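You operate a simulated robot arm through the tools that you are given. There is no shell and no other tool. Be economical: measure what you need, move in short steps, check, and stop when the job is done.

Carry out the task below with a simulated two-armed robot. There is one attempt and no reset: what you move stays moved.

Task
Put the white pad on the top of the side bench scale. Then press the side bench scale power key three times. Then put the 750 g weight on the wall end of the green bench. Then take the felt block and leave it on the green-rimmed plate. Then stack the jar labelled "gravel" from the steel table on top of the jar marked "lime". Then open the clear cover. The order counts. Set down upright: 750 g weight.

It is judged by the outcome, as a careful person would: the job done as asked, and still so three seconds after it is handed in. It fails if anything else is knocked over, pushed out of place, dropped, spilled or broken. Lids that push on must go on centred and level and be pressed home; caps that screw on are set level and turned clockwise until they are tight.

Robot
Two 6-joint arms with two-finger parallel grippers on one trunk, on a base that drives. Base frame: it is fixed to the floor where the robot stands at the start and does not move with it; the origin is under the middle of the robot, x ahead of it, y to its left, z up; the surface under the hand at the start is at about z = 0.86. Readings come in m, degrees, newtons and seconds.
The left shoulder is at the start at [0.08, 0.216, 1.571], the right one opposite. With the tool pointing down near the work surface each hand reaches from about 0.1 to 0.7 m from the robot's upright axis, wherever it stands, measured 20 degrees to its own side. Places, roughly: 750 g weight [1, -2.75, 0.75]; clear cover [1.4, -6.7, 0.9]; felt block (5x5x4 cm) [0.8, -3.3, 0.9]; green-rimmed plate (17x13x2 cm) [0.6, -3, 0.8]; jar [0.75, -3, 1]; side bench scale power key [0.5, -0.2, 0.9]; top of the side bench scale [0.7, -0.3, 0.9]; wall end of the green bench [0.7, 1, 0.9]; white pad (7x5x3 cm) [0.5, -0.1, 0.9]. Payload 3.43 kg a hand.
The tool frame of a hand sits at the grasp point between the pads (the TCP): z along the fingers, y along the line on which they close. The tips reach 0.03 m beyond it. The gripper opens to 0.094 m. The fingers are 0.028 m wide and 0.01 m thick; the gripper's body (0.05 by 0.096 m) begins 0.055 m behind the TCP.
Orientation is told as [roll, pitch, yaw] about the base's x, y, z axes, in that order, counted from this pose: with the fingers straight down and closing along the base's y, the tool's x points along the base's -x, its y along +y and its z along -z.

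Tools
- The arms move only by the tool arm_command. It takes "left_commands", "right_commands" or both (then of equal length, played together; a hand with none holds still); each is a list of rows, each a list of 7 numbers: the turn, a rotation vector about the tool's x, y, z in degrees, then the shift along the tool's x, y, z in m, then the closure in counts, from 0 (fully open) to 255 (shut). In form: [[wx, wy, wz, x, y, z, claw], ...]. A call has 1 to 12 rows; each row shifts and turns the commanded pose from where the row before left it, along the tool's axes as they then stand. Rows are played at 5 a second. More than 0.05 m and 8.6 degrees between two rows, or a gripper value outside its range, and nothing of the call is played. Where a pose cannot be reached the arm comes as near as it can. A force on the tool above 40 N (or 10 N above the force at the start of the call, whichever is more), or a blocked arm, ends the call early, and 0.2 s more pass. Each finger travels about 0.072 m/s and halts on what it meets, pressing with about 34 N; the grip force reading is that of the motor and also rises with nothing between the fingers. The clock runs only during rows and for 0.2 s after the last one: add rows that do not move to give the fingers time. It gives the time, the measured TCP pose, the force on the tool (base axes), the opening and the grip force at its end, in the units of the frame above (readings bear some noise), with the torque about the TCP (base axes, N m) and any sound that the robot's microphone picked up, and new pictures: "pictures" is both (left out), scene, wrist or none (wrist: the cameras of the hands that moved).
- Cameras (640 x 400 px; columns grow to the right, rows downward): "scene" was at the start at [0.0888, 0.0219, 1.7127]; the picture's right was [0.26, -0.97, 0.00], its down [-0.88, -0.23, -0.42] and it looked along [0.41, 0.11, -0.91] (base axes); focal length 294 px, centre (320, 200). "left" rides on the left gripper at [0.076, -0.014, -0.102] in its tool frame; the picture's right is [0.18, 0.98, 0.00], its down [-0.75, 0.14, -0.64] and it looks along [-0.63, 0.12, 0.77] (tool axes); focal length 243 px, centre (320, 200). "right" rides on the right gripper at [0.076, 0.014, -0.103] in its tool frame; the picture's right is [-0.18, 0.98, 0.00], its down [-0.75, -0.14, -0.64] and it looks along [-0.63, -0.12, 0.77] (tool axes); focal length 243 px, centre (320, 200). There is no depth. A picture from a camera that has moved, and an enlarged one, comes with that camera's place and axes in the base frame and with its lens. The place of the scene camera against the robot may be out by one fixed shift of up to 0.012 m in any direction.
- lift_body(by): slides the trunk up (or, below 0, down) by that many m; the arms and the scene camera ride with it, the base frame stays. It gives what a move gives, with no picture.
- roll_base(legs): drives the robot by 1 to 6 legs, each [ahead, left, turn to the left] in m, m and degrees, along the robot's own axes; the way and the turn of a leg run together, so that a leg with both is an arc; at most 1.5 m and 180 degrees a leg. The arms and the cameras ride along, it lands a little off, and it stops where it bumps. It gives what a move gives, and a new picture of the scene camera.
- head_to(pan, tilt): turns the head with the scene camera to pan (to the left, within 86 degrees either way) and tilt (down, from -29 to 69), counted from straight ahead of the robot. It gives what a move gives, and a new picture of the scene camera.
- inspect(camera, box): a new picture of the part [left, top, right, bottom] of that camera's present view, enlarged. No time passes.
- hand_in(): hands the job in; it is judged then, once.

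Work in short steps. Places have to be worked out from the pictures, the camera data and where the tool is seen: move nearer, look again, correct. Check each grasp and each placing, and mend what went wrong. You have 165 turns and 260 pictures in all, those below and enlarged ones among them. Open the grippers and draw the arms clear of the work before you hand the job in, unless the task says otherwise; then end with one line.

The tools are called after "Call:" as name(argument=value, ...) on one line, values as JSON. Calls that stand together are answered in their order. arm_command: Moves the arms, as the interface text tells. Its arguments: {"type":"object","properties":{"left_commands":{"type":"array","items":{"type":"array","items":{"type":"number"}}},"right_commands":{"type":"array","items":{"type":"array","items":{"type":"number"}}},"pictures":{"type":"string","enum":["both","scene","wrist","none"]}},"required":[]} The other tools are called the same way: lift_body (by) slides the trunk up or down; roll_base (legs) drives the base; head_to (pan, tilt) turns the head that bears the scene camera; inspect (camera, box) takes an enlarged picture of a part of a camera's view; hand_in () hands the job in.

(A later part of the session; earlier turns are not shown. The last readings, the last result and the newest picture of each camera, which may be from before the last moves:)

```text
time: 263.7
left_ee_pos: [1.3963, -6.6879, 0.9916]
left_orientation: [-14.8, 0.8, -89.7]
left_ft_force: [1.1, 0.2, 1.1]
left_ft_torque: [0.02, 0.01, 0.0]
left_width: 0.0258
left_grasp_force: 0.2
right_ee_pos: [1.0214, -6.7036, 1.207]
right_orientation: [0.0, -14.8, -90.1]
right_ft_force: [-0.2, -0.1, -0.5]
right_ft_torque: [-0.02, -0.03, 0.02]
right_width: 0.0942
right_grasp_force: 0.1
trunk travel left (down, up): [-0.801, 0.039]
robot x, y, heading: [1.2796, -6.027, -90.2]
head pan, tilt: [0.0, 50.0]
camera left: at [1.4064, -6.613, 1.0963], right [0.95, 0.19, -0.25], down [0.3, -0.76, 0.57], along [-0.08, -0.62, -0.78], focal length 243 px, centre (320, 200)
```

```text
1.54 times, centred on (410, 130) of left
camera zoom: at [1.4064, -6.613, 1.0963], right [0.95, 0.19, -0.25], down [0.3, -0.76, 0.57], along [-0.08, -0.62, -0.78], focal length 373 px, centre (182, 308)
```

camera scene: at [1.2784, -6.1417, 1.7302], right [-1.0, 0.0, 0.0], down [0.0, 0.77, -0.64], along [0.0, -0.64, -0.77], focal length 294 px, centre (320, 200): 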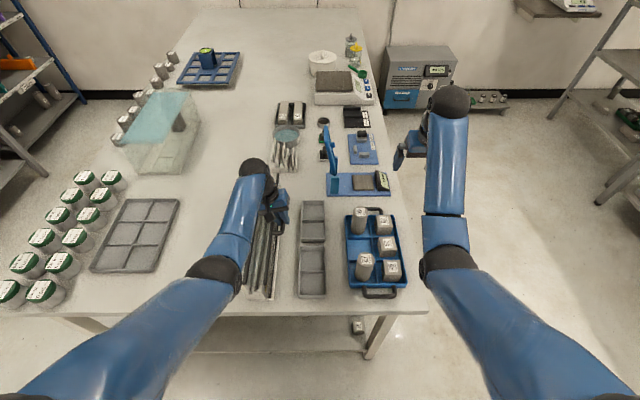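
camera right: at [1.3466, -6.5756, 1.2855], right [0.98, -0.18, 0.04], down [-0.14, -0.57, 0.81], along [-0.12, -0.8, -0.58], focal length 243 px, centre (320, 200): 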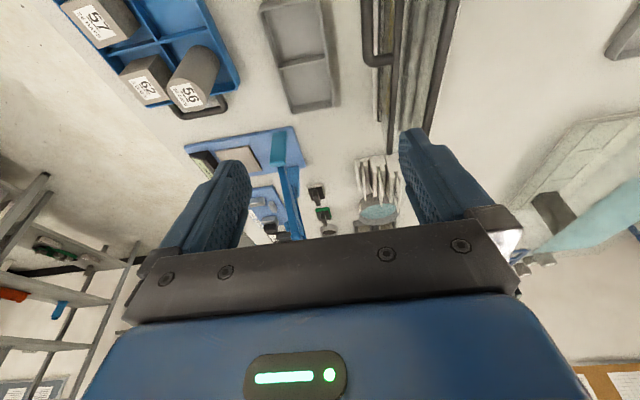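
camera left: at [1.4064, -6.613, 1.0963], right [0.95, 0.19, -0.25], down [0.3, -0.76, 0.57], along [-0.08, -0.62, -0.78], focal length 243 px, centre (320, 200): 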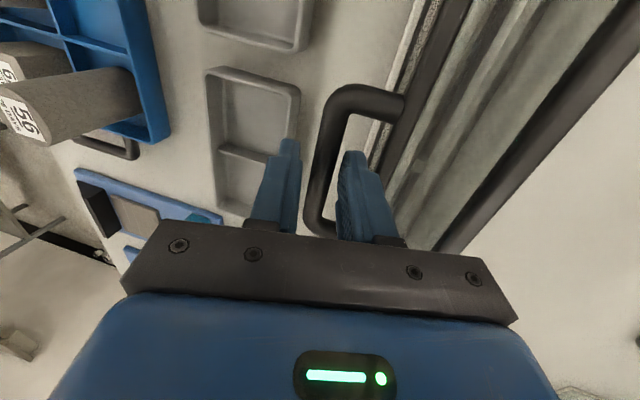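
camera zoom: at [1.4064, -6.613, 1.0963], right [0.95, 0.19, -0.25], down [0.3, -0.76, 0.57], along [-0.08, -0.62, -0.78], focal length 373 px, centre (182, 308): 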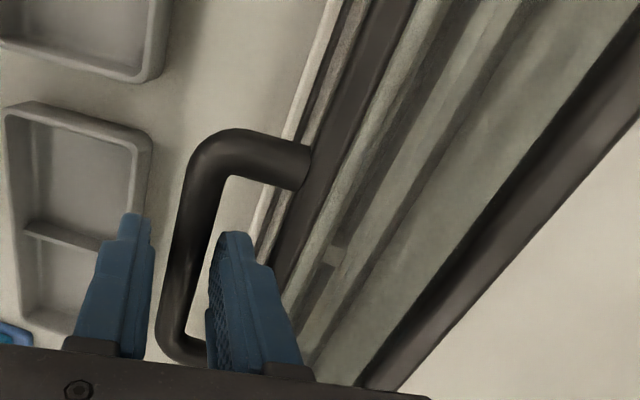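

With the grip released, the lid is still shut and the robot sprang back, so it was truly held. I withdraw the left hand upward and turn the right wrist camera to look at the box from its -x side and learn the mechanism.

Call:
arm_command(left_commands=[[0, 0, 0, 0, 0, -0.03, 160], [0, 0, 0, 0, 0, -0.03, 119], [0, 0, 0, 0, 0.01, -0.03, 119], [-7, 0, 0, 0, 0.03, 0, 119], [-7, 0, 0, 0, 0.04, 0, 119], [0, 0, 0, 0, 0.04, 0, 119], [0, 0, 0, 0, 0.04, 0, 119], [0, 0, 0, 0, 0, 0, 119], [0, 0, 0, 0, 0, 0, 119], [0, 0, 0, 0, 0, 0, 119], [0, 0, 0, 0, 0, 0, 119]], right_commands=[[0, 0, -8, 0, 0, 0, 0], [0, 0, -8, 0, 0, 0, 0], [0, 0, -8, 0, 0, 0, 0], [0, 0, -8, 0, 0, 0, 0], [0, 0, -8, 0, 0, 0, 0], [0, 0, -8, 0, 0, 0, 0], [0, 0, -8, 0, 0, 0, 0], [0, 0, -8, 0, 0, 0, 0], [0, 0, -8, 0, 0, 0, 0], [0, 0, 0, 0, 0, 0, 0], [0, 0, 0, 0, 0, 0, 0]], pictures="both")

```text
time: 266.1
left_ee_pos: [1.5748, -6.6907, 1.0619]
left_orientation: [-0.9, 0.9, -89.6]
left_ft_force: [-0.6, 0.1, -0.6]
left_ft_torque: [0.01, -0.02, -0.01]
left_width: 0.0498
left_grasp_force: 0.1
right_ee_pos: [1.0232, -6.7055, 1.2063]
right_orientation: [-14.0, -4.4, -17.5]
right_ft_force: [0.5, 1.2, 0.1]
right_ft_torque: [0.0, -0.03, 0.02]
right_width: 0.0942
right_grasp_force: 0.1
trunk travel left (down, up): [-0.801, 0.039]
robot x, y, heading: [1.2828, -6.0335, -89.9]
head pan, tilt: [0.0, 50.0]
camera scene: at [1.2784, -6.1339, 1.7307], right [-1.0, 0.0, 0.0], down [0.0, 0.77, -0.64], along [0.0, -0.64, -0.77], focal length 294 px, centre (320, 200)
camera right: at [0.9575, -6.6429, 1.2956], right [0.48, 0.85, -0.22], down [0.67, -0.19, 0.71], along [0.56, -0.49, -0.67], focal length 243 px, centre (320, 200)
camera left: at [1.5616, -6.6165, 1.1657], right [0.98, 0.19, -0.01], down [0.15, -0.76, 0.63], along [0.11, -0.62, -0.78], focal length 243 px, centre (320, 200)
```

scene: 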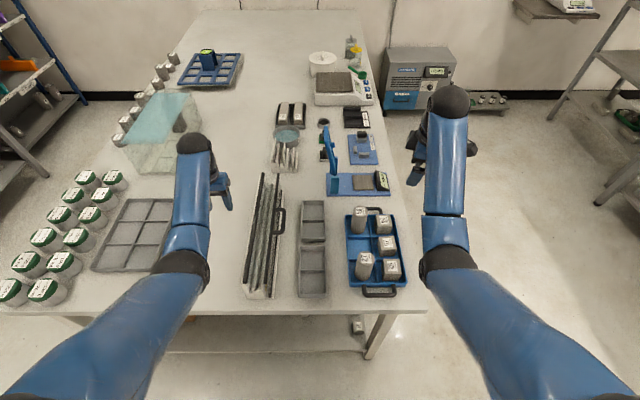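
right: 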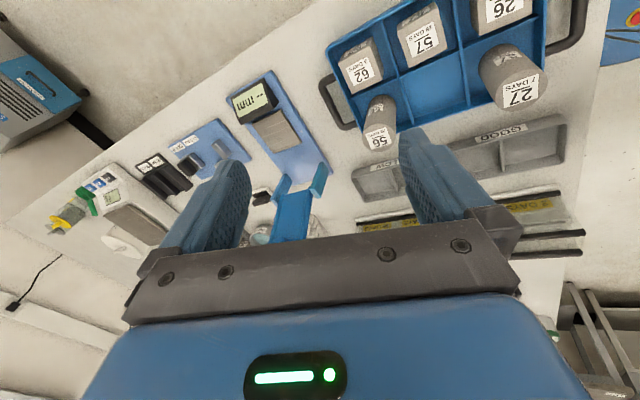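
left: 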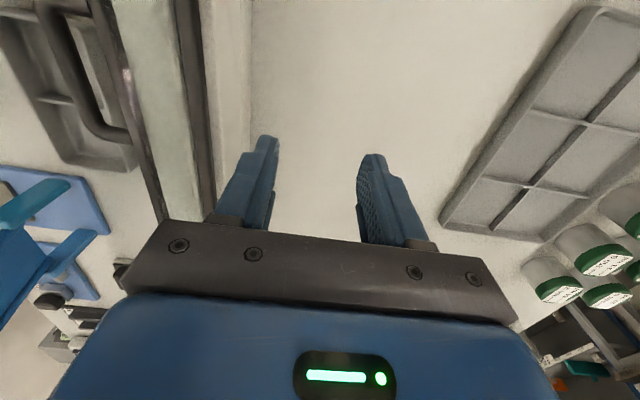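

Call:
inspect(camera="right", box=[340, 170, 600, 290])

Call:
inspect(camera="left", box=[20, 0, 270, 240])

Call:
inspect(camera="scene", box=[230, 160, 310, 310])

```text
2.46 times, centred on (470, 230) of right
camera zoom: at [0.9575, -6.6429, 1.2956], right [0.48, 0.85, -0.22], down [0.67, -0.19, 0.71], along [0.56, -0.49, -0.67], focal length 597 px, centre (-49, 126)
```

zoom: 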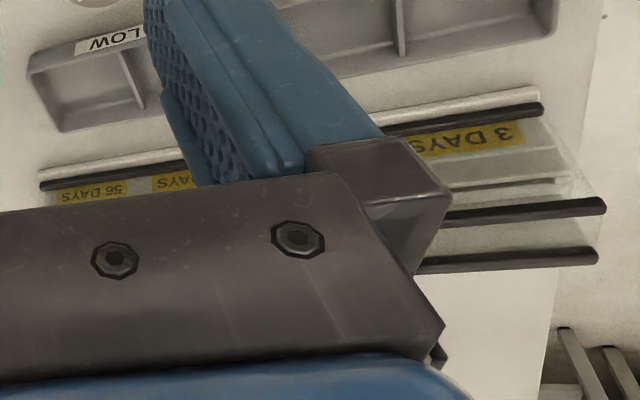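

```text
1.67 times, centred on (145, 120) of left
camera zoom: at [1.5616, -6.6165, 1.1657], right [0.98, 0.19, -0.01], down [0.15, -0.76, 0.63], along [0.11, -0.62, -0.78], focal length 404 px, centre (612, 333)
```

zoom: 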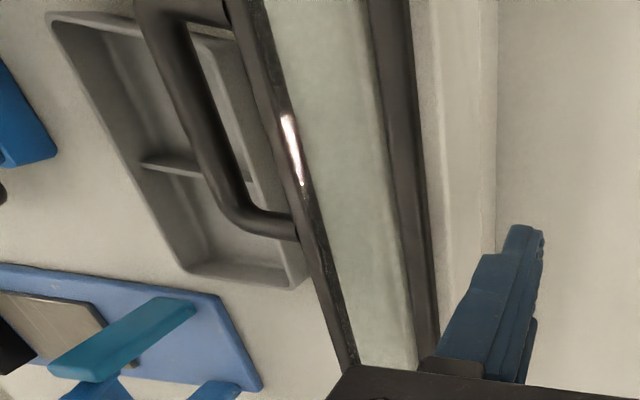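

```text
2.67 times, centred on (270, 235) of scene
camera zoom: at [1.2784, -6.1339, 1.7307], right [-1.0, 0.0, 0.0], down [0.0, 0.77, -0.64], along [0.0, -0.64, -0.77], focal length 784 px, centre (453, 107)
```

zoom: 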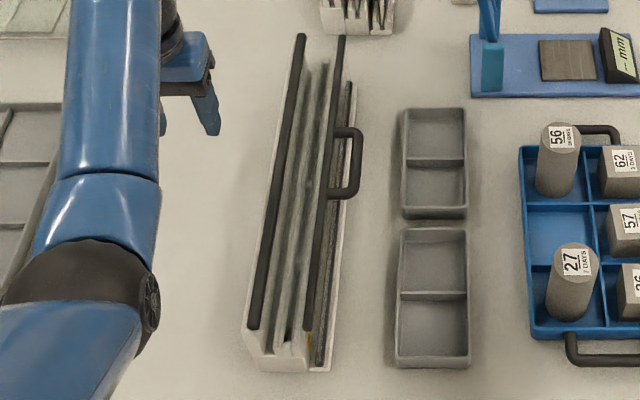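

The box has labelled ("3 DAYS", "56 DAYS") contents, black bars at the top front, top back and bottom front, and a handle on the top-front bar. I need a clearer side view to tell whether the cover hinges at the top-back or elsewhere, so I move the right camera closer.

Call:
arm_command(right_commands=[[0, 0, -8, -0.03, 0.01, 0, 0], [0, 0, -8, -0.035, 0.01, 0, 0], [0, 0, 0, -0.035, 0, 0, 0], [0, 0, 0, -0.035, 0, 0, 0], [0, 0, 0, -0.035, 0, 0, 0], [0, 0, 0, -0.03, 0, 0, 0], [0, 0, 0, 0, 0, 0, 0]], pictures="wrist")

```text
time: 267.7
left_ee_pos: [1.5753, -6.6915, 1.0614]
left_orientation: [-0.7, 0.9, -89.5]
left_ft_force: [0.1, -0.9, -0.8]
left_ft_torque: [0.02, 0.01, 0.02]
left_width: 0.0502
left_grasp_force: 0.0
right_ee_pos: [1.2243, -6.7033, 1.2056]
right_orientation: [-14.6, -0.4, -2.0]
right_ft_force: [-0.4, -0.1, -0.4]
right_ft_torque: [-0.03, 0.04, 0.01]
right_width: 0.0939
right_grasp_force: 0.1
trunk travel left (down, up): [-0.801, 0.039]
robot x, y, heading: [1.2818, -6.0343, -90.1]
head pan, tilt: [0.0, 50.0]
camera right: at [1.1512, -6.6615, 1.3001], right [0.22, 0.94, -0.25], down [0.75, 0.0, 0.66], along [0.62, -0.33, -0.71], focal length 243 px, centre (320, 200)
```

right: 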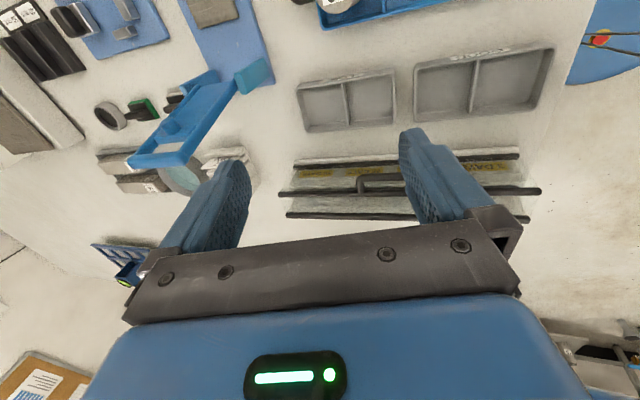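

Call:
inspect(camera="right", box=[260, 120, 560, 250])

Call:
inspect(camera="right", box=[270, 140, 410, 230])

```text
2.13 times, centred on (410, 185) of right
camera zoom: at [1.1512, -6.6615, 1.3001], right [0.22, 0.94, -0.25], down [0.75, 0.0, 0.66], along [0.62, -0.33, -0.71], focal length 518 px, centre (128, 232)
```

zoom: 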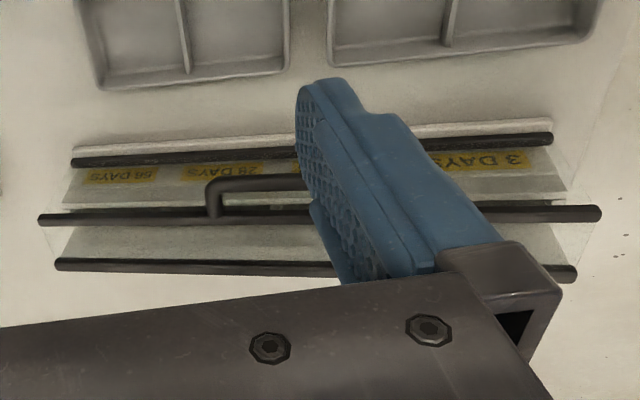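

```text
4.44 times, centred on (340, 185) of right
camera zoom: at [1.1512, -6.6615, 1.3001], right [0.22, 0.94, -0.25], down [0.75, 0.0, 0.66], along [0.62, -0.33, -0.71], focal length 1078 px, centre (231, 267)
```

zoom: 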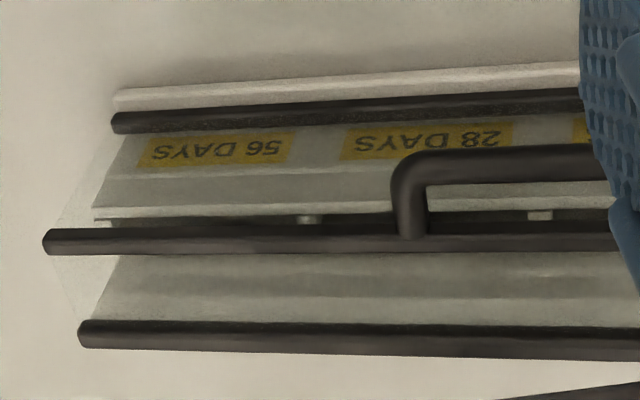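

Now it is clearer: the cover is a clear L-shaped hood (front and top panes). Its bottom-front bar lies along the white base ledge, and the handle is on the top-front bar. Lifting was rigidly blocked, which suggests the hinge may be the bottom-front bar with the cover swinging out towards -x. I move the right hand aside and put the left finger back in the slot for a gentle pull test.

Call:
arm_command(right_commands=[[0, 0, 0, 0.04, 0, 0, 0], [0, 0, 0, 0.04, 0, 0, 0], [0, 0, 0, 0.04, 0, 0, 0], [0, 0, 0, 0.04, 0, 0, 0], [0, 0, 0, 0.04, 0, 0, 0], [0, 0, 0, 0, 0, 0, 0], [0, 0, 0, 0, 0, 0, 0], [0, 0, 0, 0, 0, 0, 0], [0, 0, 0, 0, 0, 0, 0], [0, 0, 0, 0, 0, 0, 0]], left_commands=[[0, 0, 0, 0, 0, 0, 119], [0, 0, 0, 0, 0, 0, 119], [0, 0, 0, 0, -0.04, 0, 119], [0, 0, 0, 0, -0.04, 0, 119], [0, 0, 0, 0, -0.04, 0, 119], [0, 0, 0, 0, -0.04, 0, 119], [0, 0, 0, 0, -0.037, 0, 119], [0, 0, 0, 0, 0, 0.015, 119], [0, 0, 0, 0, 0, 0.015, 119], [0, 0, 0, 0, 0, 0, 119]], pictures="wrist")

```text
time: 269.9
left_ee_pos: [1.3779, -6.6899, 1.0322]
left_orientation: [-0.6, 0.9, -89.6]
left_ft_force: [0.0, 0.3, -0.1]
left_ft_torque: [-0.03, -0.01, 0.02]
left_width: 0.0502
left_grasp_force: 0.0
right_ee_pos: [1.0265, -6.7018, 1.2019]
right_orientation: [-14.5, -0.5, -2.1]
right_ft_force: [-0.1, -0.2, 0.2]
right_ft_torque: [-0.02, -0.01, 0.06]
right_width: 0.0941
right_grasp_force: 0.0
right hand out of reach, approached as far as the arm can: row 4
trunk travel left (down, up): [-0.801, 0.039]
robot x, y, heading: [1.283, -6.0312, -90.2]
head pan, tilt: [0.0, 50.0]
camera right: at [0.9534, -6.6592, 1.2957], right [0.22, 0.94, -0.25], down [0.75, 0.0, 0.66], along [0.62, -0.33, -0.71], focal length 243 px, centre (320, 200)
camera left: at [1.3643, -6.6156, 1.1381], right [0.98, 0.19, -0.01], down [0.15, -0.76, 0.63], along [0.11, -0.62, -0.78], focal length 243 px, centre (320, 200)
```

right: 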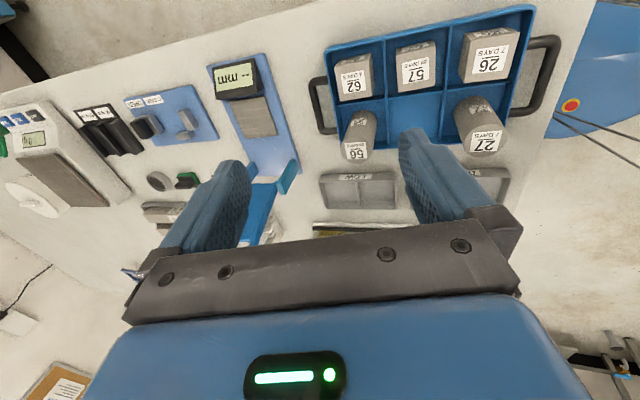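
left: 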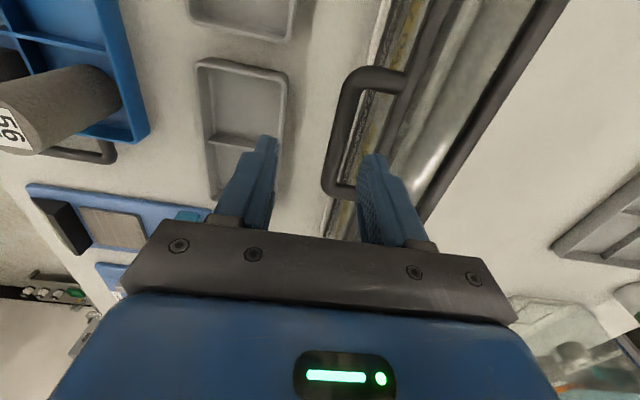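

In position again. I descend into the slot and pull towards -x in small steps.

Call:
arm_command(left_commands=[[0, 0, 0, 0, 0, 0.02, 119], [0, 0, 0, 0, 0, 0.02, 119], [0, 0, 0, 0, 0, 0.02, 119], [0, 0, 0, 0, -0.004, 0, 119], [0, 0, 0, 0, -0.004, 0, 119], [0, 0, 0, 0, -0.003, 0, 119], [0, 0, 0, 0, -0.003, 0, 119], [0, 0, 0, 0, 0, 0, 119]], pictures="wrist")

```text
time: 271.7
left_ee_pos: [1.3642, -6.6883, 0.9737]
left_orientation: [-0.8, 0.9, -89.5]
left_ft_force: [-0.1, -0.1, 0.0]
left_ft_torque: [0.01, 0.02, 0.0]
left_width: 0.05
left_grasp_force: 0.1
right_ee_pos: [1.0268, -6.7025, 1.2001]
right_orientation: [-14.6, -0.4, -2.0]
right_ft_force: [0.6, -0.1, -0.4]
right_ft_torque: [-0.03, -0.02, -0.04]
right_width: 0.094
right_grasp_force: 0.1
trunk travel left (down, up): [-0.801, 0.039]
robot x, y, heading: [1.2792, -6.0288, -90.4]
head pan, tilt: [0.0, 50.0]
camera left: at [1.35, -6.6142, 1.0791], right [0.98, 0.19, -0.01], down [0.15, -0.76, 0.63], along [0.11, -0.62, -0.78], focal length 243 px, centre (320, 200)
```

left: 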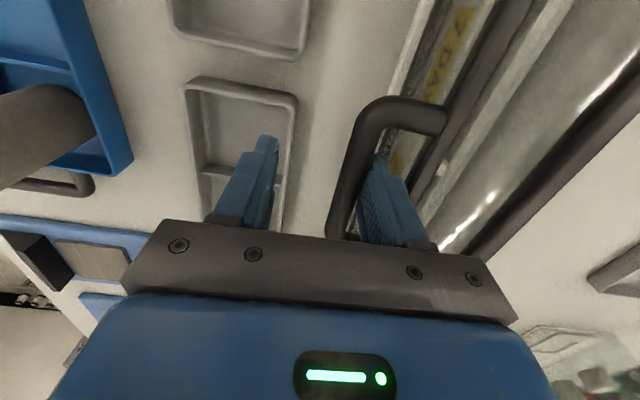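

No contact force yet, and the finger is about at the bar. I continue in 3 mm steps.

Call:
arm_command(left_commands=[[0, 0, 0, 0, -0.003, 0, 119], [0, 0, 0, 0, -0.003, 0, 119], [0, 0, 0, 0, -0.003, 0, 119], [0, 0, 0, 0, 0, 0, 119]], pictures="wrist")

```text
time: 272.7
left_ee_pos: [1.3548, -6.6884, 0.9737]
left_orientation: [-0.7, 0.8, -89.7]
left_ft_force: [-0.1, 0.3, -0.2]
left_ft_torque: [0.01, -0.03, -0.01]
left_width: 0.0501
left_grasp_force: 0.0
right_ee_pos: [1.0272, -6.7012, 1.2015]
right_orientation: [-14.6, -0.4, -2.1]
right_ft_force: [-0.1, -0.1, -0.4]
right_ft_torque: [0.02, -0.01, 0.0]
right_width: 0.094
right_grasp_force: 0.1
trunk travel left (down, up): [-0.801, 0.039]
robot x, y, heading: [1.2773, -6.0334, -90.4]
head pan, tilt: [0.0, 50.0]
camera left: at [1.341, -6.6143, 1.079], right [0.98, 0.19, -0.01], down [0.15, -0.76, 0.63], along [0.11, -0.62, -0.78], focal length 243 px, centre (320, 200)
```

left: 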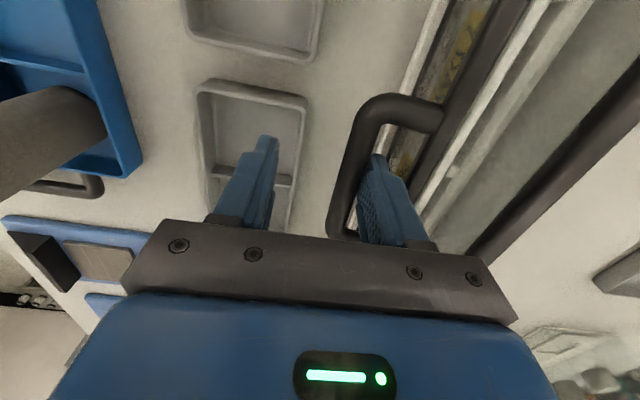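

The handle follows freely, so the cover does swing out towards -x about the bottom-front bar. I close the fingers loosely around the bar so I can guide it both ways.

Call:
arm_command(left_commands=[[0, 0, 0, 0, 0.005, 0, 146], [0, 0, 0, 0, 0.005, 0, 174], [0, 0, 0, 0, 0.005, 0, 200], [0, 0, 0, 0, 0, 0, 200], [0, 0, 0, 0, 0, 0, 200]], pictures="both")

Call:
inspect(camera="scene", box=[220, 150, 340, 310])

```text
time: 273.9
left_ee_pos: [1.3692, -6.6889, 0.9737]
left_orientation: [-0.7, 0.9, -89.6]
left_ft_force: [-1.3, 0.1, 1.1]
left_ft_torque: [0.01, 0.02, 0.04]
left_width: 0.0209
left_grasp_force: 0.3
right_ee_pos: [1.0271, -6.7011, 1.2007]
right_orientation: [-14.7, -0.4, -2.2]
right_ft_force: [0.4, -0.2, -0.2]
right_ft_torque: [-0.01, 0.0, -0.01]
right_width: 0.0938
right_grasp_force: 0.1
trunk travel left (down, up): [-0.801, 0.039]
robot x, y, heading: [1.2759, -6.0358, -90.1]
head pan, tilt: [0.0, 50.0]
camera scene: at [1.2777, -6.1335, 1.7308], right [-1.0, 0.0, 0.0], down [0.0, 0.77, -0.64], along [0.0, -0.64, -0.77], focal length 294 px, centre (320, 200)
camera left: at [1.3561, -6.6145, 1.0786], right [0.98, 0.19, -0.01], down [0.15, -0.76, 0.63], along [0.11, -0.62, -0.78], focal length 243 px, centre (320, 200)
```

scene: 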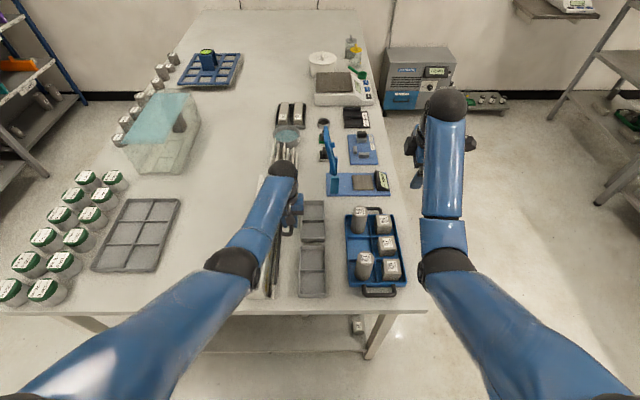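
left: 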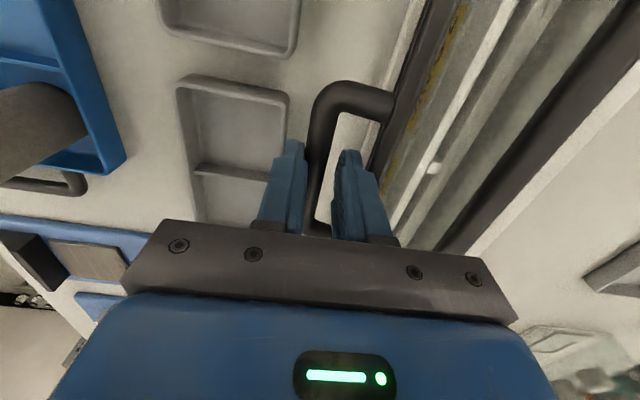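

```text
2.50 times, centred on (280, 230) of scene
camera zoom: at [1.2777, -6.1335, 1.7308], right [-1.0, 0.0, 0.0], down [0.0, 0.77, -0.64], along [0.0, -0.64, -0.77], focal length 735 px, centre (420, 125)
```

zoom: 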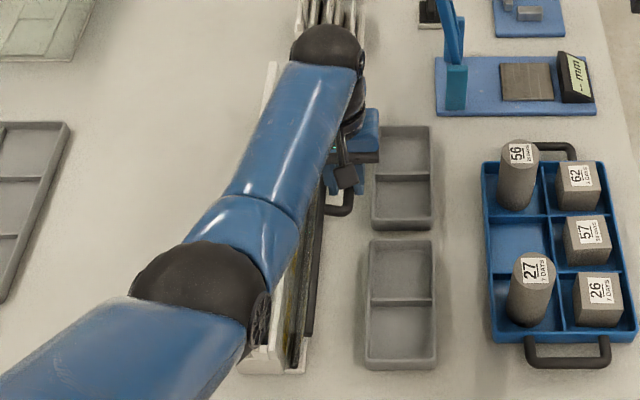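

The cover is swinging out (handle moved about 2 cm). I continue along the arc, down and towards -x, watching the force.

Call:
arm_command(left_commands=[[0, 0, 0, 0, -0.006, 0.005, 200], [0, 0, 0, 0, -0.006, 0.006, 200], [0, 0, 0, 0, -0.006, 0.008, 200], [0, 0, 0, 0, -0.005, 0.008, 200], [0, 0, 0, 0, 0, 0, 200]], pictures="wrist")

Call:
inspect(camera="scene", box=[220, 150, 340, 310])

```text
time: 274.9
left_ee_pos: [1.3429, -6.6888, 0.9568]
left_orientation: [-0.9, 0.1, -89.8]
left_ft_force: [-8.0, 12.2, 21.1]
left_ft_torque: [0.25, -1.17, 0.47]
left_width: 0.0155
left_grasp_force: 0.0
right_ee_pos: [1.0243, -6.6964, 1.2025]
right_orientation: [-14.8, -0.6, -2.2]
right_ft_force: [0.6, -0.1, -0.9]
right_ft_torque: [0.01, -0.04, 0.0]
right_width: 0.0941
right_grasp_force: 0.0
trunk travel left (down, up): [-0.801, 0.039]
robot x, y, heading: [1.2771, -6.0344, -90.5]
head pan, tilt: [0.0, 50.0]
stopped in row 5 (left hand): the force on the tool passed its limit at 41 N (the readings are from after the stop); the commanded pose is now the measured one
camera left: at [1.3289, -6.6129, 1.0611], right [0.98, 0.19, -0.01], down [0.15, -0.75, 0.64], along [0.11, -0.63, -0.77], focal length 243 px, centre (320, 200)
```

left: 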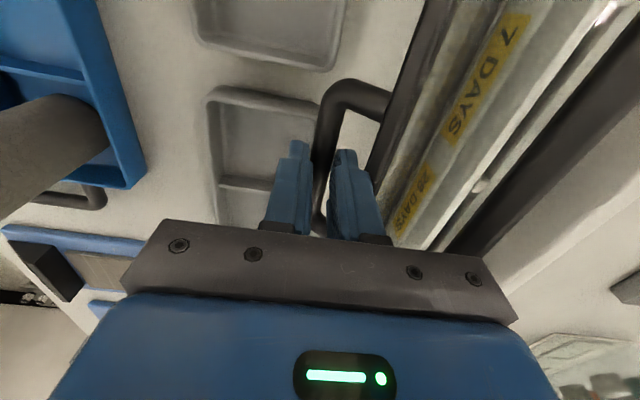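

```text
2.50 times, centred on (280, 230) of scene
camera zoom: at [1.2759, -6.1268, 1.7311], right [-1.0, 0.01, 0.0], down [0.01, 0.76, -0.65], along [0.0, -0.65, -0.76], focal length 735 px, centre (420, 125)
```

zoom: 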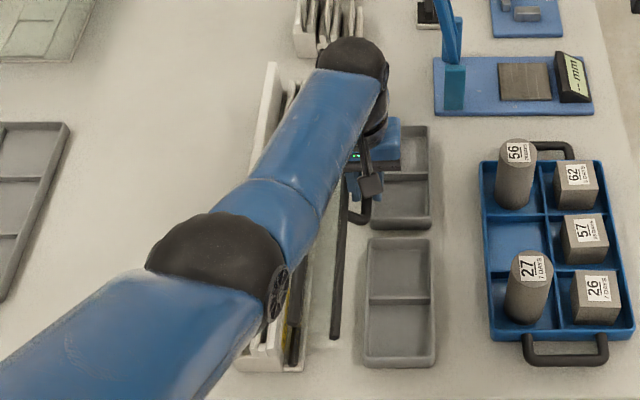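

The cover is at about 33° and past its balance point. The vertical inner finger is jamming in the narrowing slot, so I ease up, open slightly, and roll the hand with the cover's angle, pivoting on the bar.

Call:
arm_command(left_commands=[[0, 0, 0, 0, 0, -0.004, 180], [-8, 0, 0, 0, -0.0035, 0, 176], [-8, 0, 0, 0, -0.0035, 0, 174], [-8, 0, 0, 0, -0.0035, 0, 174], [-8, 0, 0, 0, -0.0035, 0, 174], [0, 0, 0, 0, 0, 0, 174]], pictures="both")

Call:
inspect(camera="scene", box=[220, 150, 340, 310])

```text
time: 276.3
left_ee_pos: [1.3436, -6.6658, 0.9713]
left_orientation: [31.2, -0.2, -90.0]
left_ft_force: [-0.6, -38.8, -5.8]
left_ft_torque: [-0.75, 0.56, -1.2]
left_width: 0.0274
left_grasp_force: 0.1
left hand out of reach, approached as far as the arm can: row 3, 4, 5
right_ee_pos: [1.0252, -6.7072, 1.1958]
right_orientation: [-14.3, -0.5, -2.2]
right_ft_force: [-0.9, -0.6, 0.3]
right_ft_torque: [0.01, -0.06, 0.01]
right_width: 0.0937
right_grasp_force: 0.0
trunk travel left (down, up): [-0.801, 0.039]
robot x, y, heading: [1.2761, -6.0348, -90.3]
head pan, tilt: [0.0, 50.0]
camera scene: at [1.2761, -6.1419, 1.7301], right [-1.0, 0.01, 0.0], down [0.01, 0.77, -0.64], along [0.0, -0.64, -0.77], focal length 294 px, centre (320, 200)
camera left: at [1.2768, -6.59, 1.0536], right [0.84, 0.18, 0.51], down [-0.21, -0.75, 0.62], along [0.5, -0.63, -0.59], focal length 243 px, centre (320, 200)
```

scene: 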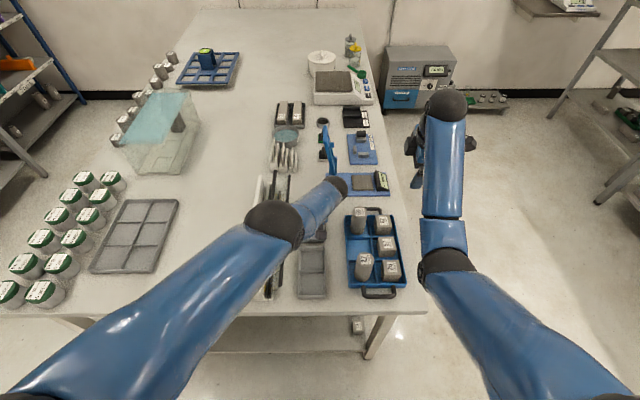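
left: 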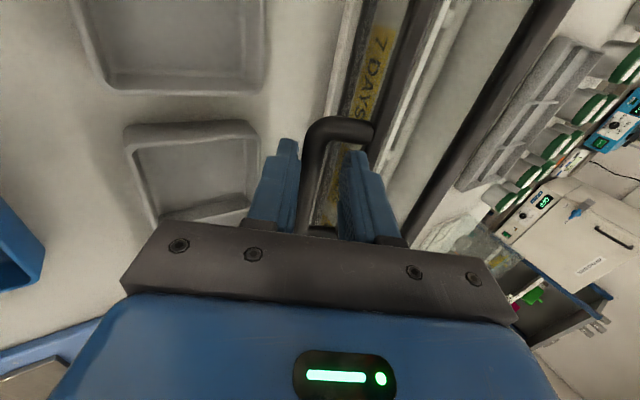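

```text
2.50 times, centred on (280, 230) of scene
camera zoom: at [1.2761, -6.1419, 1.7301], right [-1.0, 0.01, 0.0], down [0.01, 0.77, -0.64], along [0.0, -0.64, -0.77], focal length 735 px, centre (420, 125)
```

zoom: 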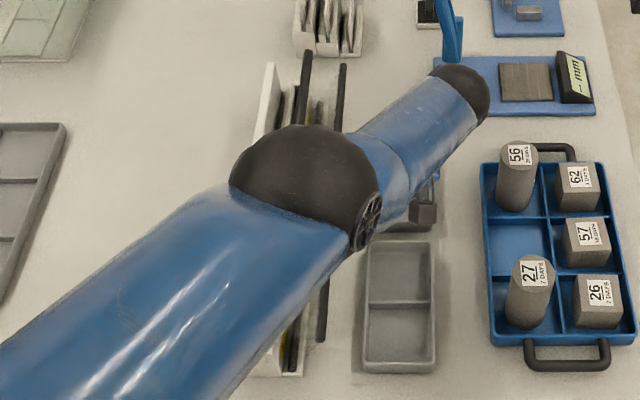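

The left arm runs out of reach with that roll and presses sideways on the handle's leg. I reverse the roll at once.

Call:
arm_command(left_commands=[[8, 0, 0, 0, 0.0035, 0, 174], [8, 0, 0, 0, 0.0035, 0, 174], [8, 0, 0, 0, 0.0035, 0, 174], [8, 0, 0, 0, 0.0035, 0, 174], [0, 0, 0, 0, 0, 0, 174]], pictures="wrist")

Call:
inspect(camera="scene", box=[220, 150, 340, 310])

```text
time: 277.5
left_ee_pos: [1.3387, -6.698, 0.9549]
left_orientation: [-0.7, 0.3, -89.8]
left_ft_force: [-14.8, 11.2, 17.2]
left_ft_torque: [-0.11, -0.44, 0.29]
left_width: 0.0211
left_grasp_force: 0.1
left hand out of reach, approached as far as the arm can: row 1, 2, 3, 4
right_ee_pos: [1.0235, -6.6983, 1.2027]
right_orientation: [-14.7, -0.5, -2.1]
right_ft_force: [0.3, -0.1, -0.4]
right_ft_torque: [0.03, -0.03, 0.0]
right_width: 0.094
right_grasp_force: 0.1
trunk travel left (down, up): [-0.801, 0.039]
robot x, y, heading: [1.2807, -6.0338, -90.2]
head pan, tilt: [0.0, 50.0]
camera left: at [1.3248, -6.6228, 1.0605], right [0.98, 0.19, -0.01], down [0.15, -0.76, 0.64], along [0.11, -0.63, -0.77], focal length 243 px, centre (320, 200)
```

left: 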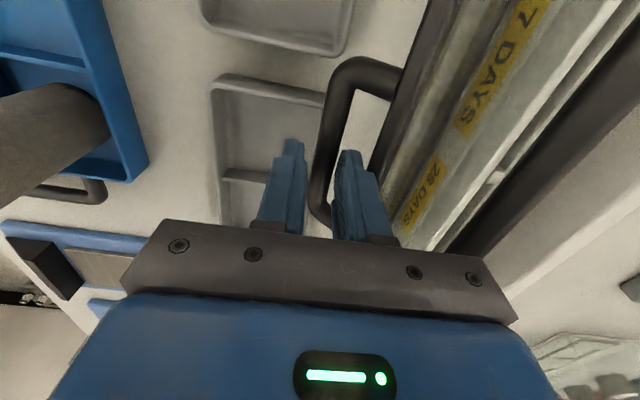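

```text
2.50 times, centred on (280, 230) of scene
camera zoom: at [1.2743, -6.1292, 1.7312], right [-1.0, 0.01, 0.0], down [0.01, 0.76, -0.64], along [0.0, -0.64, -0.76], focal length 735 px, centre (420, 125)
```

zoom: 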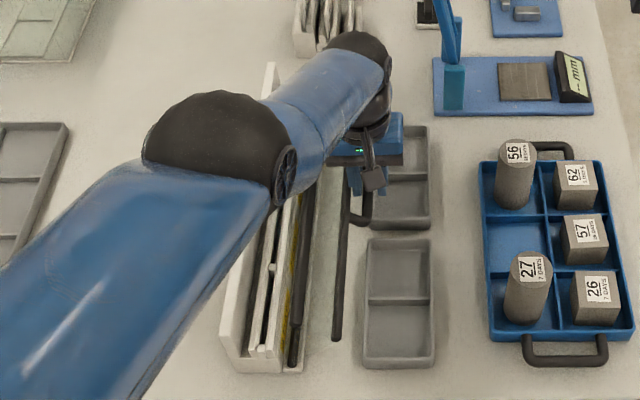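

The cover now leans outward against my inner finger, past balance. I let it down further in small steps, giving way towards -x.

Call:
arm_command(left_commands=[[0, 0, 0, 0, -0.002, -0.003, 200], [0, 0, 0, 0, -0.003, -0.002, 205], [0, 0, 0, 0, -0.003, 0, 205], [0, 0, 0, 0, -0.003, 0, 205], [0, 0, 0, 0, 0, 0, 205]], pictures="wrist")

Call:
inspect(camera="scene", box=[220, 150, 340, 310])

```text
time: 278.7
left_ee_pos: [1.3351, -6.7022, 0.9556]
left_orientation: [-0.7, 0.6, -89.6]
left_ft_force: [13.3, -2.6, -8.3]
left_ft_torque: [0.03, -0.29, 0.14]
left_width: 0.0258
left_grasp_force: 6.6
right_ee_pos: [1.0287, -6.7038, 1.1996]
right_orientation: [-14.4, -0.3, -2.1]
right_ft_force: [-0.3, 0.1, -0.4]
right_ft_torque: [-0.01, -0.04, -0.02]
right_width: 0.0937
right_grasp_force: 0.1
trunk travel left (down, up): [-0.801, 0.039]
robot x, y, heading: [1.2793, -6.0327, -90.0]
head pan, tilt: [0.0, 50.0]
camera left: at [1.3211, -6.6265, 1.0612], right [0.98, 0.19, -0.01], down [0.15, -0.76, 0.63], along [0.11, -0.62, -0.77], focal length 243 px, centre (320, 200)
```

left: 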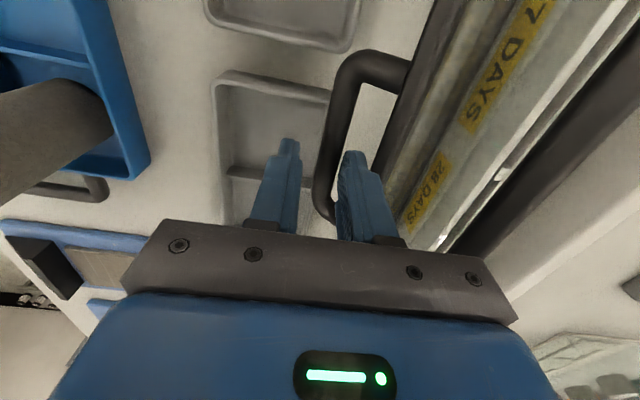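

```text
2.50 times, centred on (280, 230) of scene
camera zoom: at [1.281, -6.1364, 1.7305], right [-1.0, 0.0, 0.0], down [0.0, 0.77, -0.64], along [0.0, -0.64, -0.77], focal length 735 px, centre (420, 125)
```

zoom: 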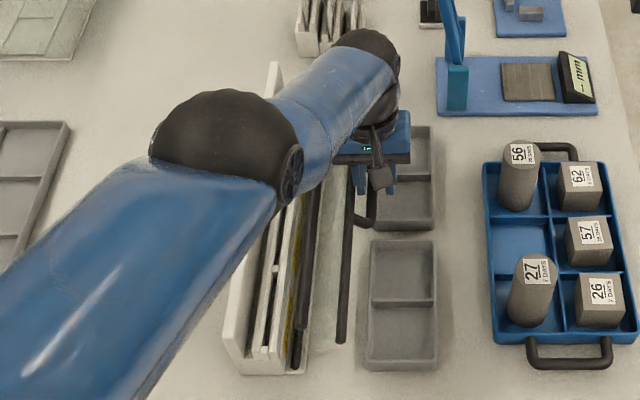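

The cover is at about 39°, and the finger is wedged between the handle and the bar. I withdraw the hand straight up and see where the cover settles.

Call:
arm_command(left_commands=[[0, 0, 0, 0, 0.003, 0, 190], [0, 0, 0, 0, 0, -0.006, 180], [0, 0, 0, 0, 0, -0.01, 160], [0, 0, 0, 0, 0, -0.02, 150], [0, 0, 0, 0, 0, -0.03, 150], [0, 0, 0, 0, 0, -0.02, 150], [0, 0, 0, 0, 0, 0, 150]], pictures="wrist")

Call:
inspect(camera="scene", box=[220, 150, 340, 310])

```text
time: 280.3
left_ee_pos: [1.3261, -6.7316, 1.031]
left_orientation: [-0.6, 0.4, -89.7]
left_ft_force: [-0.2, -0.8, -0.7]
left_ft_torque: [-0.04, 0.01, 0.01]
left_width: 0.0388
left_grasp_force: 0.0
left hand out of reach, approached as far as the arm can: row 2, 3, 4, 5, 6
right_ee_pos: [1.0268, -6.7015, 1.2012]
right_orientation: [-14.6, -0.4, -2.1]
right_ft_force: [0.6, 0.4, 0.7]
right_ft_torque: [0.01, 0.01, 0.0]
right_width: 0.0941
right_grasp_force: 0.1
trunk travel left (down, up): [-0.801, 0.039]
robot x, y, heading: [1.278, -6.036, -90.5]
head pan, tilt: [0.0, 50.0]
camera left: at [1.3126, -6.6568, 1.1356], right [0.98, 0.19, -0.01], down [0.15, -0.76, 0.63], along [0.11, -0.62, -0.77], focal length 243 px, centre (320, 200)
```

left: 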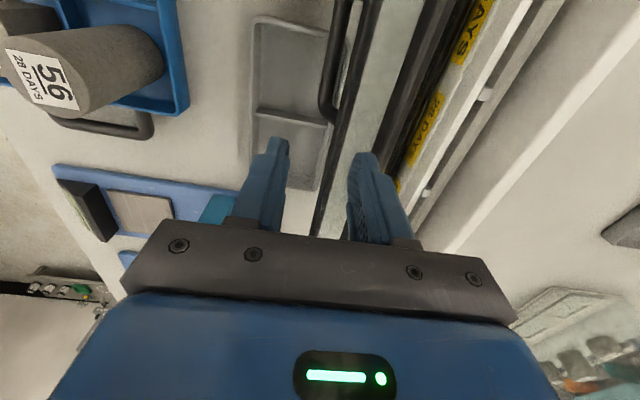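

```text
2.50 times, centred on (280, 230) of scene
camera zoom: at [1.2778, -6.1342, 1.7307], right [-1.0, 0.01, 0.0], down [0.0, 0.77, -0.64], along [0.0, -0.64, -0.77], focal length 735 px, centre (420, 125)
```

zoom: 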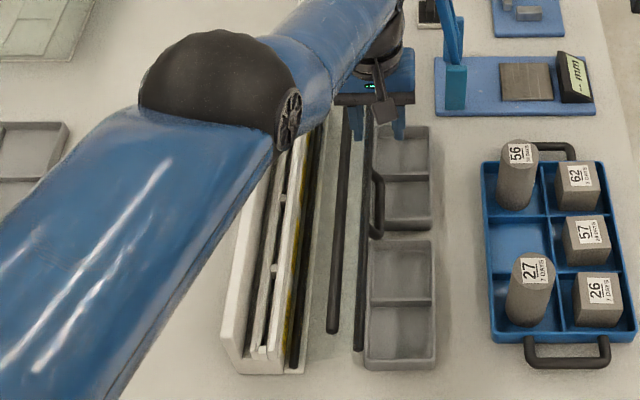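

The cover has fallen open to about 61° and rests by the tray, which looks unmoved. I take the left hand clear towards +x and look.

Call:
arm_command(left_commands=[[0, 0, 0, 0.02, 0.03, 0, 150], [0, 0, 0, 0.02, 0.04, 0, 150], [0, 0, 0, 0, 0.04, 0, 150], [0, 0, 0, 0, 0.04, 0, 150], [0, 0, 0, 0, 0.04, 0, 150], [0, 0, 0, 0, 0.04, 0, 0], [0, 0, 0, 0, 0, 0, 0]], pictures="both")

Call:
inspect(camera="scene", box=[220, 150, 340, 310])

```text
time: 281.2
left_ee_pos: [1.4308, -6.7447, 1.0177]
left_orientation: [-1.0, -0.6, -90.0]
left_ft_force: [-0.8, -2.3, 1.5]
left_ft_torque: [0.09, -0.05, -0.01]
left_width: 0.0401
left_grasp_force: 0.1
left hand out of reach, approached as far as the arm can: row 1, 2, 3
right_ee_pos: [1.0236, -6.6966, 1.2037]
right_orientation: [-14.7, -0.5, -2.3]
right_ft_force: [-0.2, 0.2, 0.7]
right_ft_torque: [-0.01, 0.0, 0.02]
right_width: 0.0942
right_grasp_force: 0.1
trunk travel left (down, up): [-0.801, 0.039]
robot x, y, heading: [1.2769, -6.0302, -90.6]
head pan, tilt: [0.0, 50.0]
stopped in row 4 (left hand): the force on the tool passed its limit at 54 N (the readings are from after the stop); the commanded pose is now the measured one
camera scene: at [1.2764, -6.1281, 1.7311], right [-1.0, 0.01, 0.0], down [0.01, 0.76, -0.65], along [0.0, -0.65, -0.76], focal length 294 px, centre (320, 200)
camera left: at [1.4177, -6.668, 1.1217], right [0.98, 0.18, -0.02], down [0.15, -0.75, 0.65], along [0.11, -0.64, -0.76], focal length 243 px, centre (320, 200)
```

scene: 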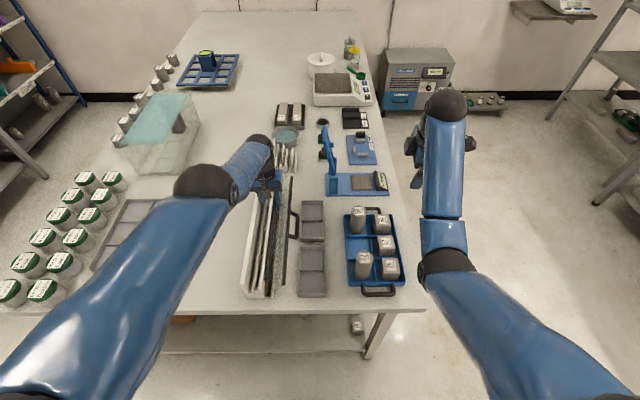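
left: 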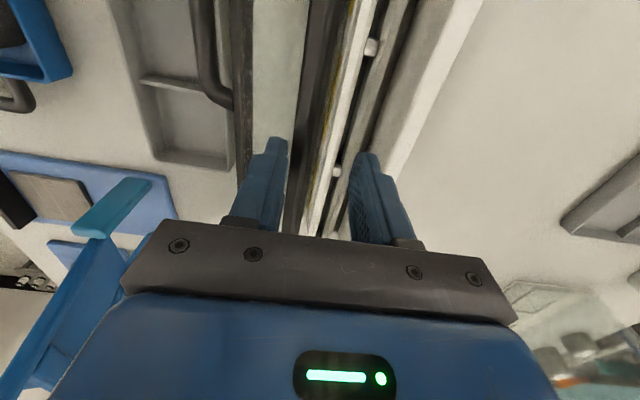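

```text
2.50 times, centred on (280, 230) of scene
camera zoom: at [1.2764, -6.1281, 1.7311], right [-1.0, 0.01, 0.0], down [0.01, 0.76, -0.65], along [0.0, -0.65, -0.76], focal length 735 px, centre (420, 125)
```

zoom: 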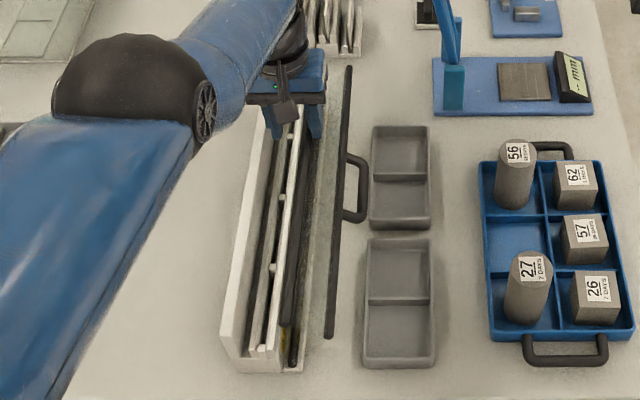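

While moving away, the outer finger dragged the cover's top-back bar back towards closed (about 30° now). That bar is now between my fingers, so I push it out again towards -x, bringing the hand nearer the robot as well for reach.

Call:
arm_command(left_commands=[[0, 0, 0, 0.015, -0.02, 0, 150], [0, 0, 0, 0.02, -0.02, 0, 150], [0, 0, 0, 0.02, -0.02, 0, 150], [0, 0, 0, 0.01, -0.02, 0, 150], [0, 0, 0, 0, 0, 0, 150]], pictures="wrist")

Call:
inspect(camera="scene", box=[220, 150, 340, 310])

```text
time: 282.4
left_ee_pos: [1.3522, -6.7272, 0.9974]
left_orientation: [-1.0, -0.3, -89.7]
left_ft_force: [28.9, -9.4, 6.3]
left_ft_torque: [-0.28, -0.73, -0.59]
left_width: 0.0543
left_grasp_force: 14.5
left hand out of reach, approached as far as the arm can: row 1, 2, 3, 4
right_ee_pos: [1.0333, -6.7022, 1.2024]
right_orientation: [-14.7, -0.1, -2.1]
right_ft_force: [-0.1, 0.5, 0.3]
right_ft_torque: [-0.03, -0.01, 0.01]
right_width: 0.094
right_grasp_force: 0.0
trunk travel left (down, up): [-0.801, 0.039]
robot x, y, heading: [1.2796, -6.0323, -90.1]
head pan, tilt: [0.0, 50.0]
camera left: at [1.3392, -6.6506, 1.1014], right [0.98, 0.19, -0.02], down [0.16, -0.75, 0.64], along [0.11, -0.63, -0.77], focal length 243 px, centre (320, 200)
```

left: 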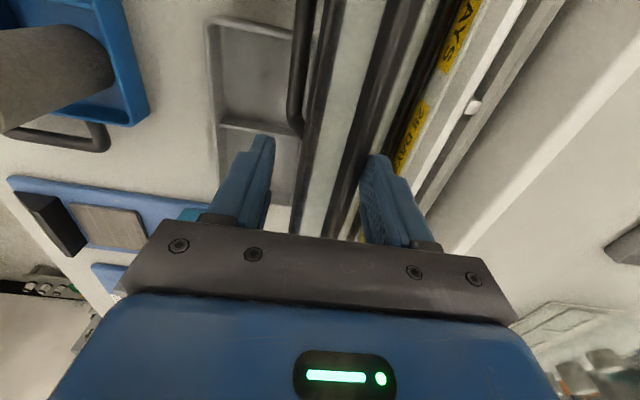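

```text
2.50 times, centred on (280, 230) of scene
camera zoom: at [1.286, -6.135, 1.7307], right [-1.0, 0.0, 0.0], down [0.0, 0.77, -0.64], along [-0.01, -0.64, -0.77], focal length 735 px, centre (420, 125)
```

zoom: 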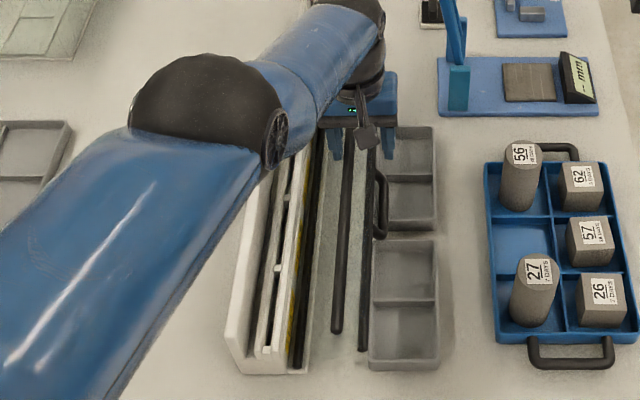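

The cover is open again, but I'm pressing it with 29 N against its stop. I ease off and slide along the bars towards the robot, then rise.

Call:
arm_command(left_commands=[[0, 0, 0, 0, 0.008, 0, 119], [0, 0, 0, 0.02, 0.002, 0, 119], [0, 0, 0, 0.03, 0, 0, 119], [0, 0, 0, 0.02, 0, -0.01, 119], [0, 0, 0, 0.01, 0, -0.02, 119], [0, 0, 0, 0, 0, -0.03, 119], [0, 0, 0, 0, 0, -0.03, 119], [0, 0, 0, 0, 0, 0, 119]], pictures="wrist")

Call:
inspect(camera="scene", box=[220, 150, 340, 310])

```text
time: 283.8
left_ee_pos: [1.3508, -6.7257, 1.0047]
left_orientation: [-0.6, 0.8, -89.5]
left_ft_force: [16.6, -6.0, -4.0]
left_ft_torque: [-0.23, -0.36, -0.43]
left_width: 0.0585
left_grasp_force: 7.7
left hand out of reach, approached as far as the arm can: row 2, 3, 4, 5, 6
right_ee_pos: [1.0294, -6.7022, 1.2015]
right_orientation: [-14.5, -0.3, -2.0]
right_ft_force: [0.3, -0.5, 0.4]
right_ft_torque: [-0.01, -0.06, 0.01]
right_width: 0.0938
right_grasp_force: 0.1
trunk travel left (down, up): [-0.801, 0.039]
robot x, y, heading: [1.2787, -6.0381, -90.0]
head pan, tilt: [0.0, 50.0]
stopped in row 6 (left hand): the force on the tool passed its limit at 74 N (the readings are from after the stop); the commanded pose is now the measured one
camera left: at [1.3364, -6.6514, 1.1099], right [0.98, 0.19, -0.01], down [0.15, -0.76, 0.63], along [0.12, -0.62, -0.78], focal length 243 px, centre (320, 200)
```

left: 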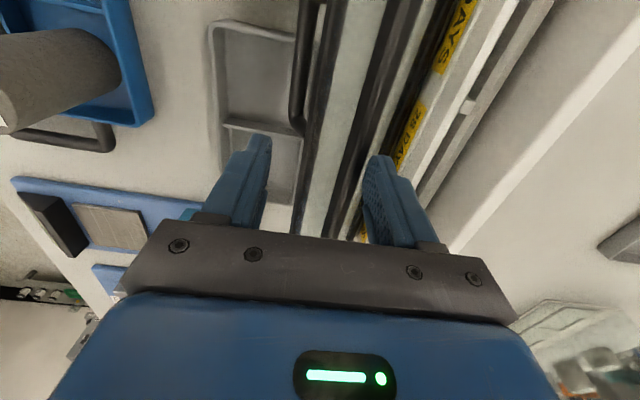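

```text
2.50 times, centred on (280, 230) of scene
camera zoom: at [1.2814, -6.1351, 1.7308], right [-1.0, 0.0, 0.0], down [0.0, 0.77, -0.64], along [0.0, -0.64, -0.77], focal length 735 px, centre (420, 125)
```

zoom: 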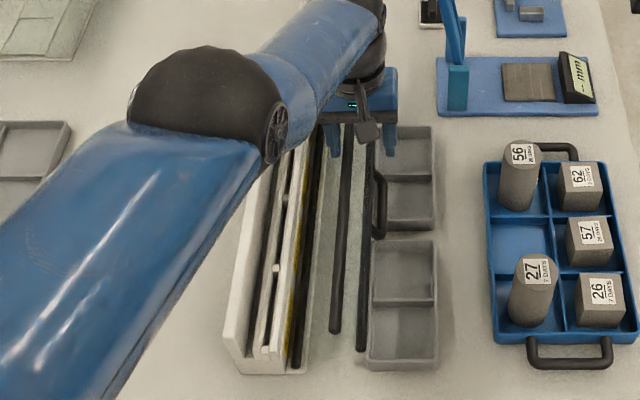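

The left arm is at a kinematic corner and doesn't follow. I use the trunk instead: raising it 3.5 cm lifts the fingers clear of the bars.

Call:
lift_body(by=0.036)

Call:
inspect(camera="scene", box=[180, 120, 420, 320])

Call:
inspect(camera="left", box=[0, 0, 640, 400])

```text
time: 284.6
left_ee_pos: [1.3454, -6.7256, 1.0415]
left_orientation: [-0.7, 0.7, -89.8]
left_ft_force: [-0.7, 0.5, -0.1]
left_ft_torque: [-0.01, 0.03, 0.01]
left_width: 0.05
left_grasp_force: 0.1
right_ee_pos: [1.0267, -6.7009, 1.2385]
right_orientation: [-14.6, -0.4, -2.2]
right_ft_force: [-0.2, 0.3, 0.8]
right_ft_torque: [-0.01, 0.02, -0.02]
right_width: 0.0941
right_grasp_force: 0.1
trunk travel left (down, up): [-0.837, 0.003]
robot x, y, heading: [1.2802, -6.0298, -90.3]
head pan, tilt: [0.0, 50.0]
```

```text
2.00 times, centred on (300, 220) of scene
camera zoom: at [1.2785, -6.1335, 1.7668], right [-1.0, 0.01, 0.0], down [0.0, 0.77, -0.64], along [0.0, -0.64, -0.77], focal length 588 px, centre (360, 160)
```

zoom: 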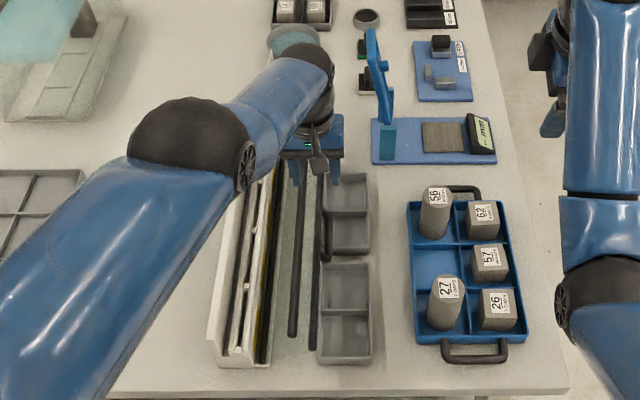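

```text
1.00 times, centred on (320, 200) of left (not enlarged: the box is as wide or as high as the picture)
camera zoom: at [1.3307, -6.6499, 1.1468], right [0.98, 0.19, -0.01], down [0.15, -0.76, 0.63], along [0.11, -0.62, -0.78], focal length 243 px, centre (320, 200)
```

zoom: 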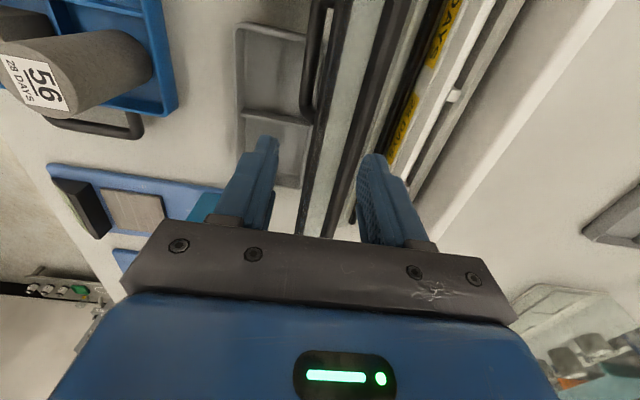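

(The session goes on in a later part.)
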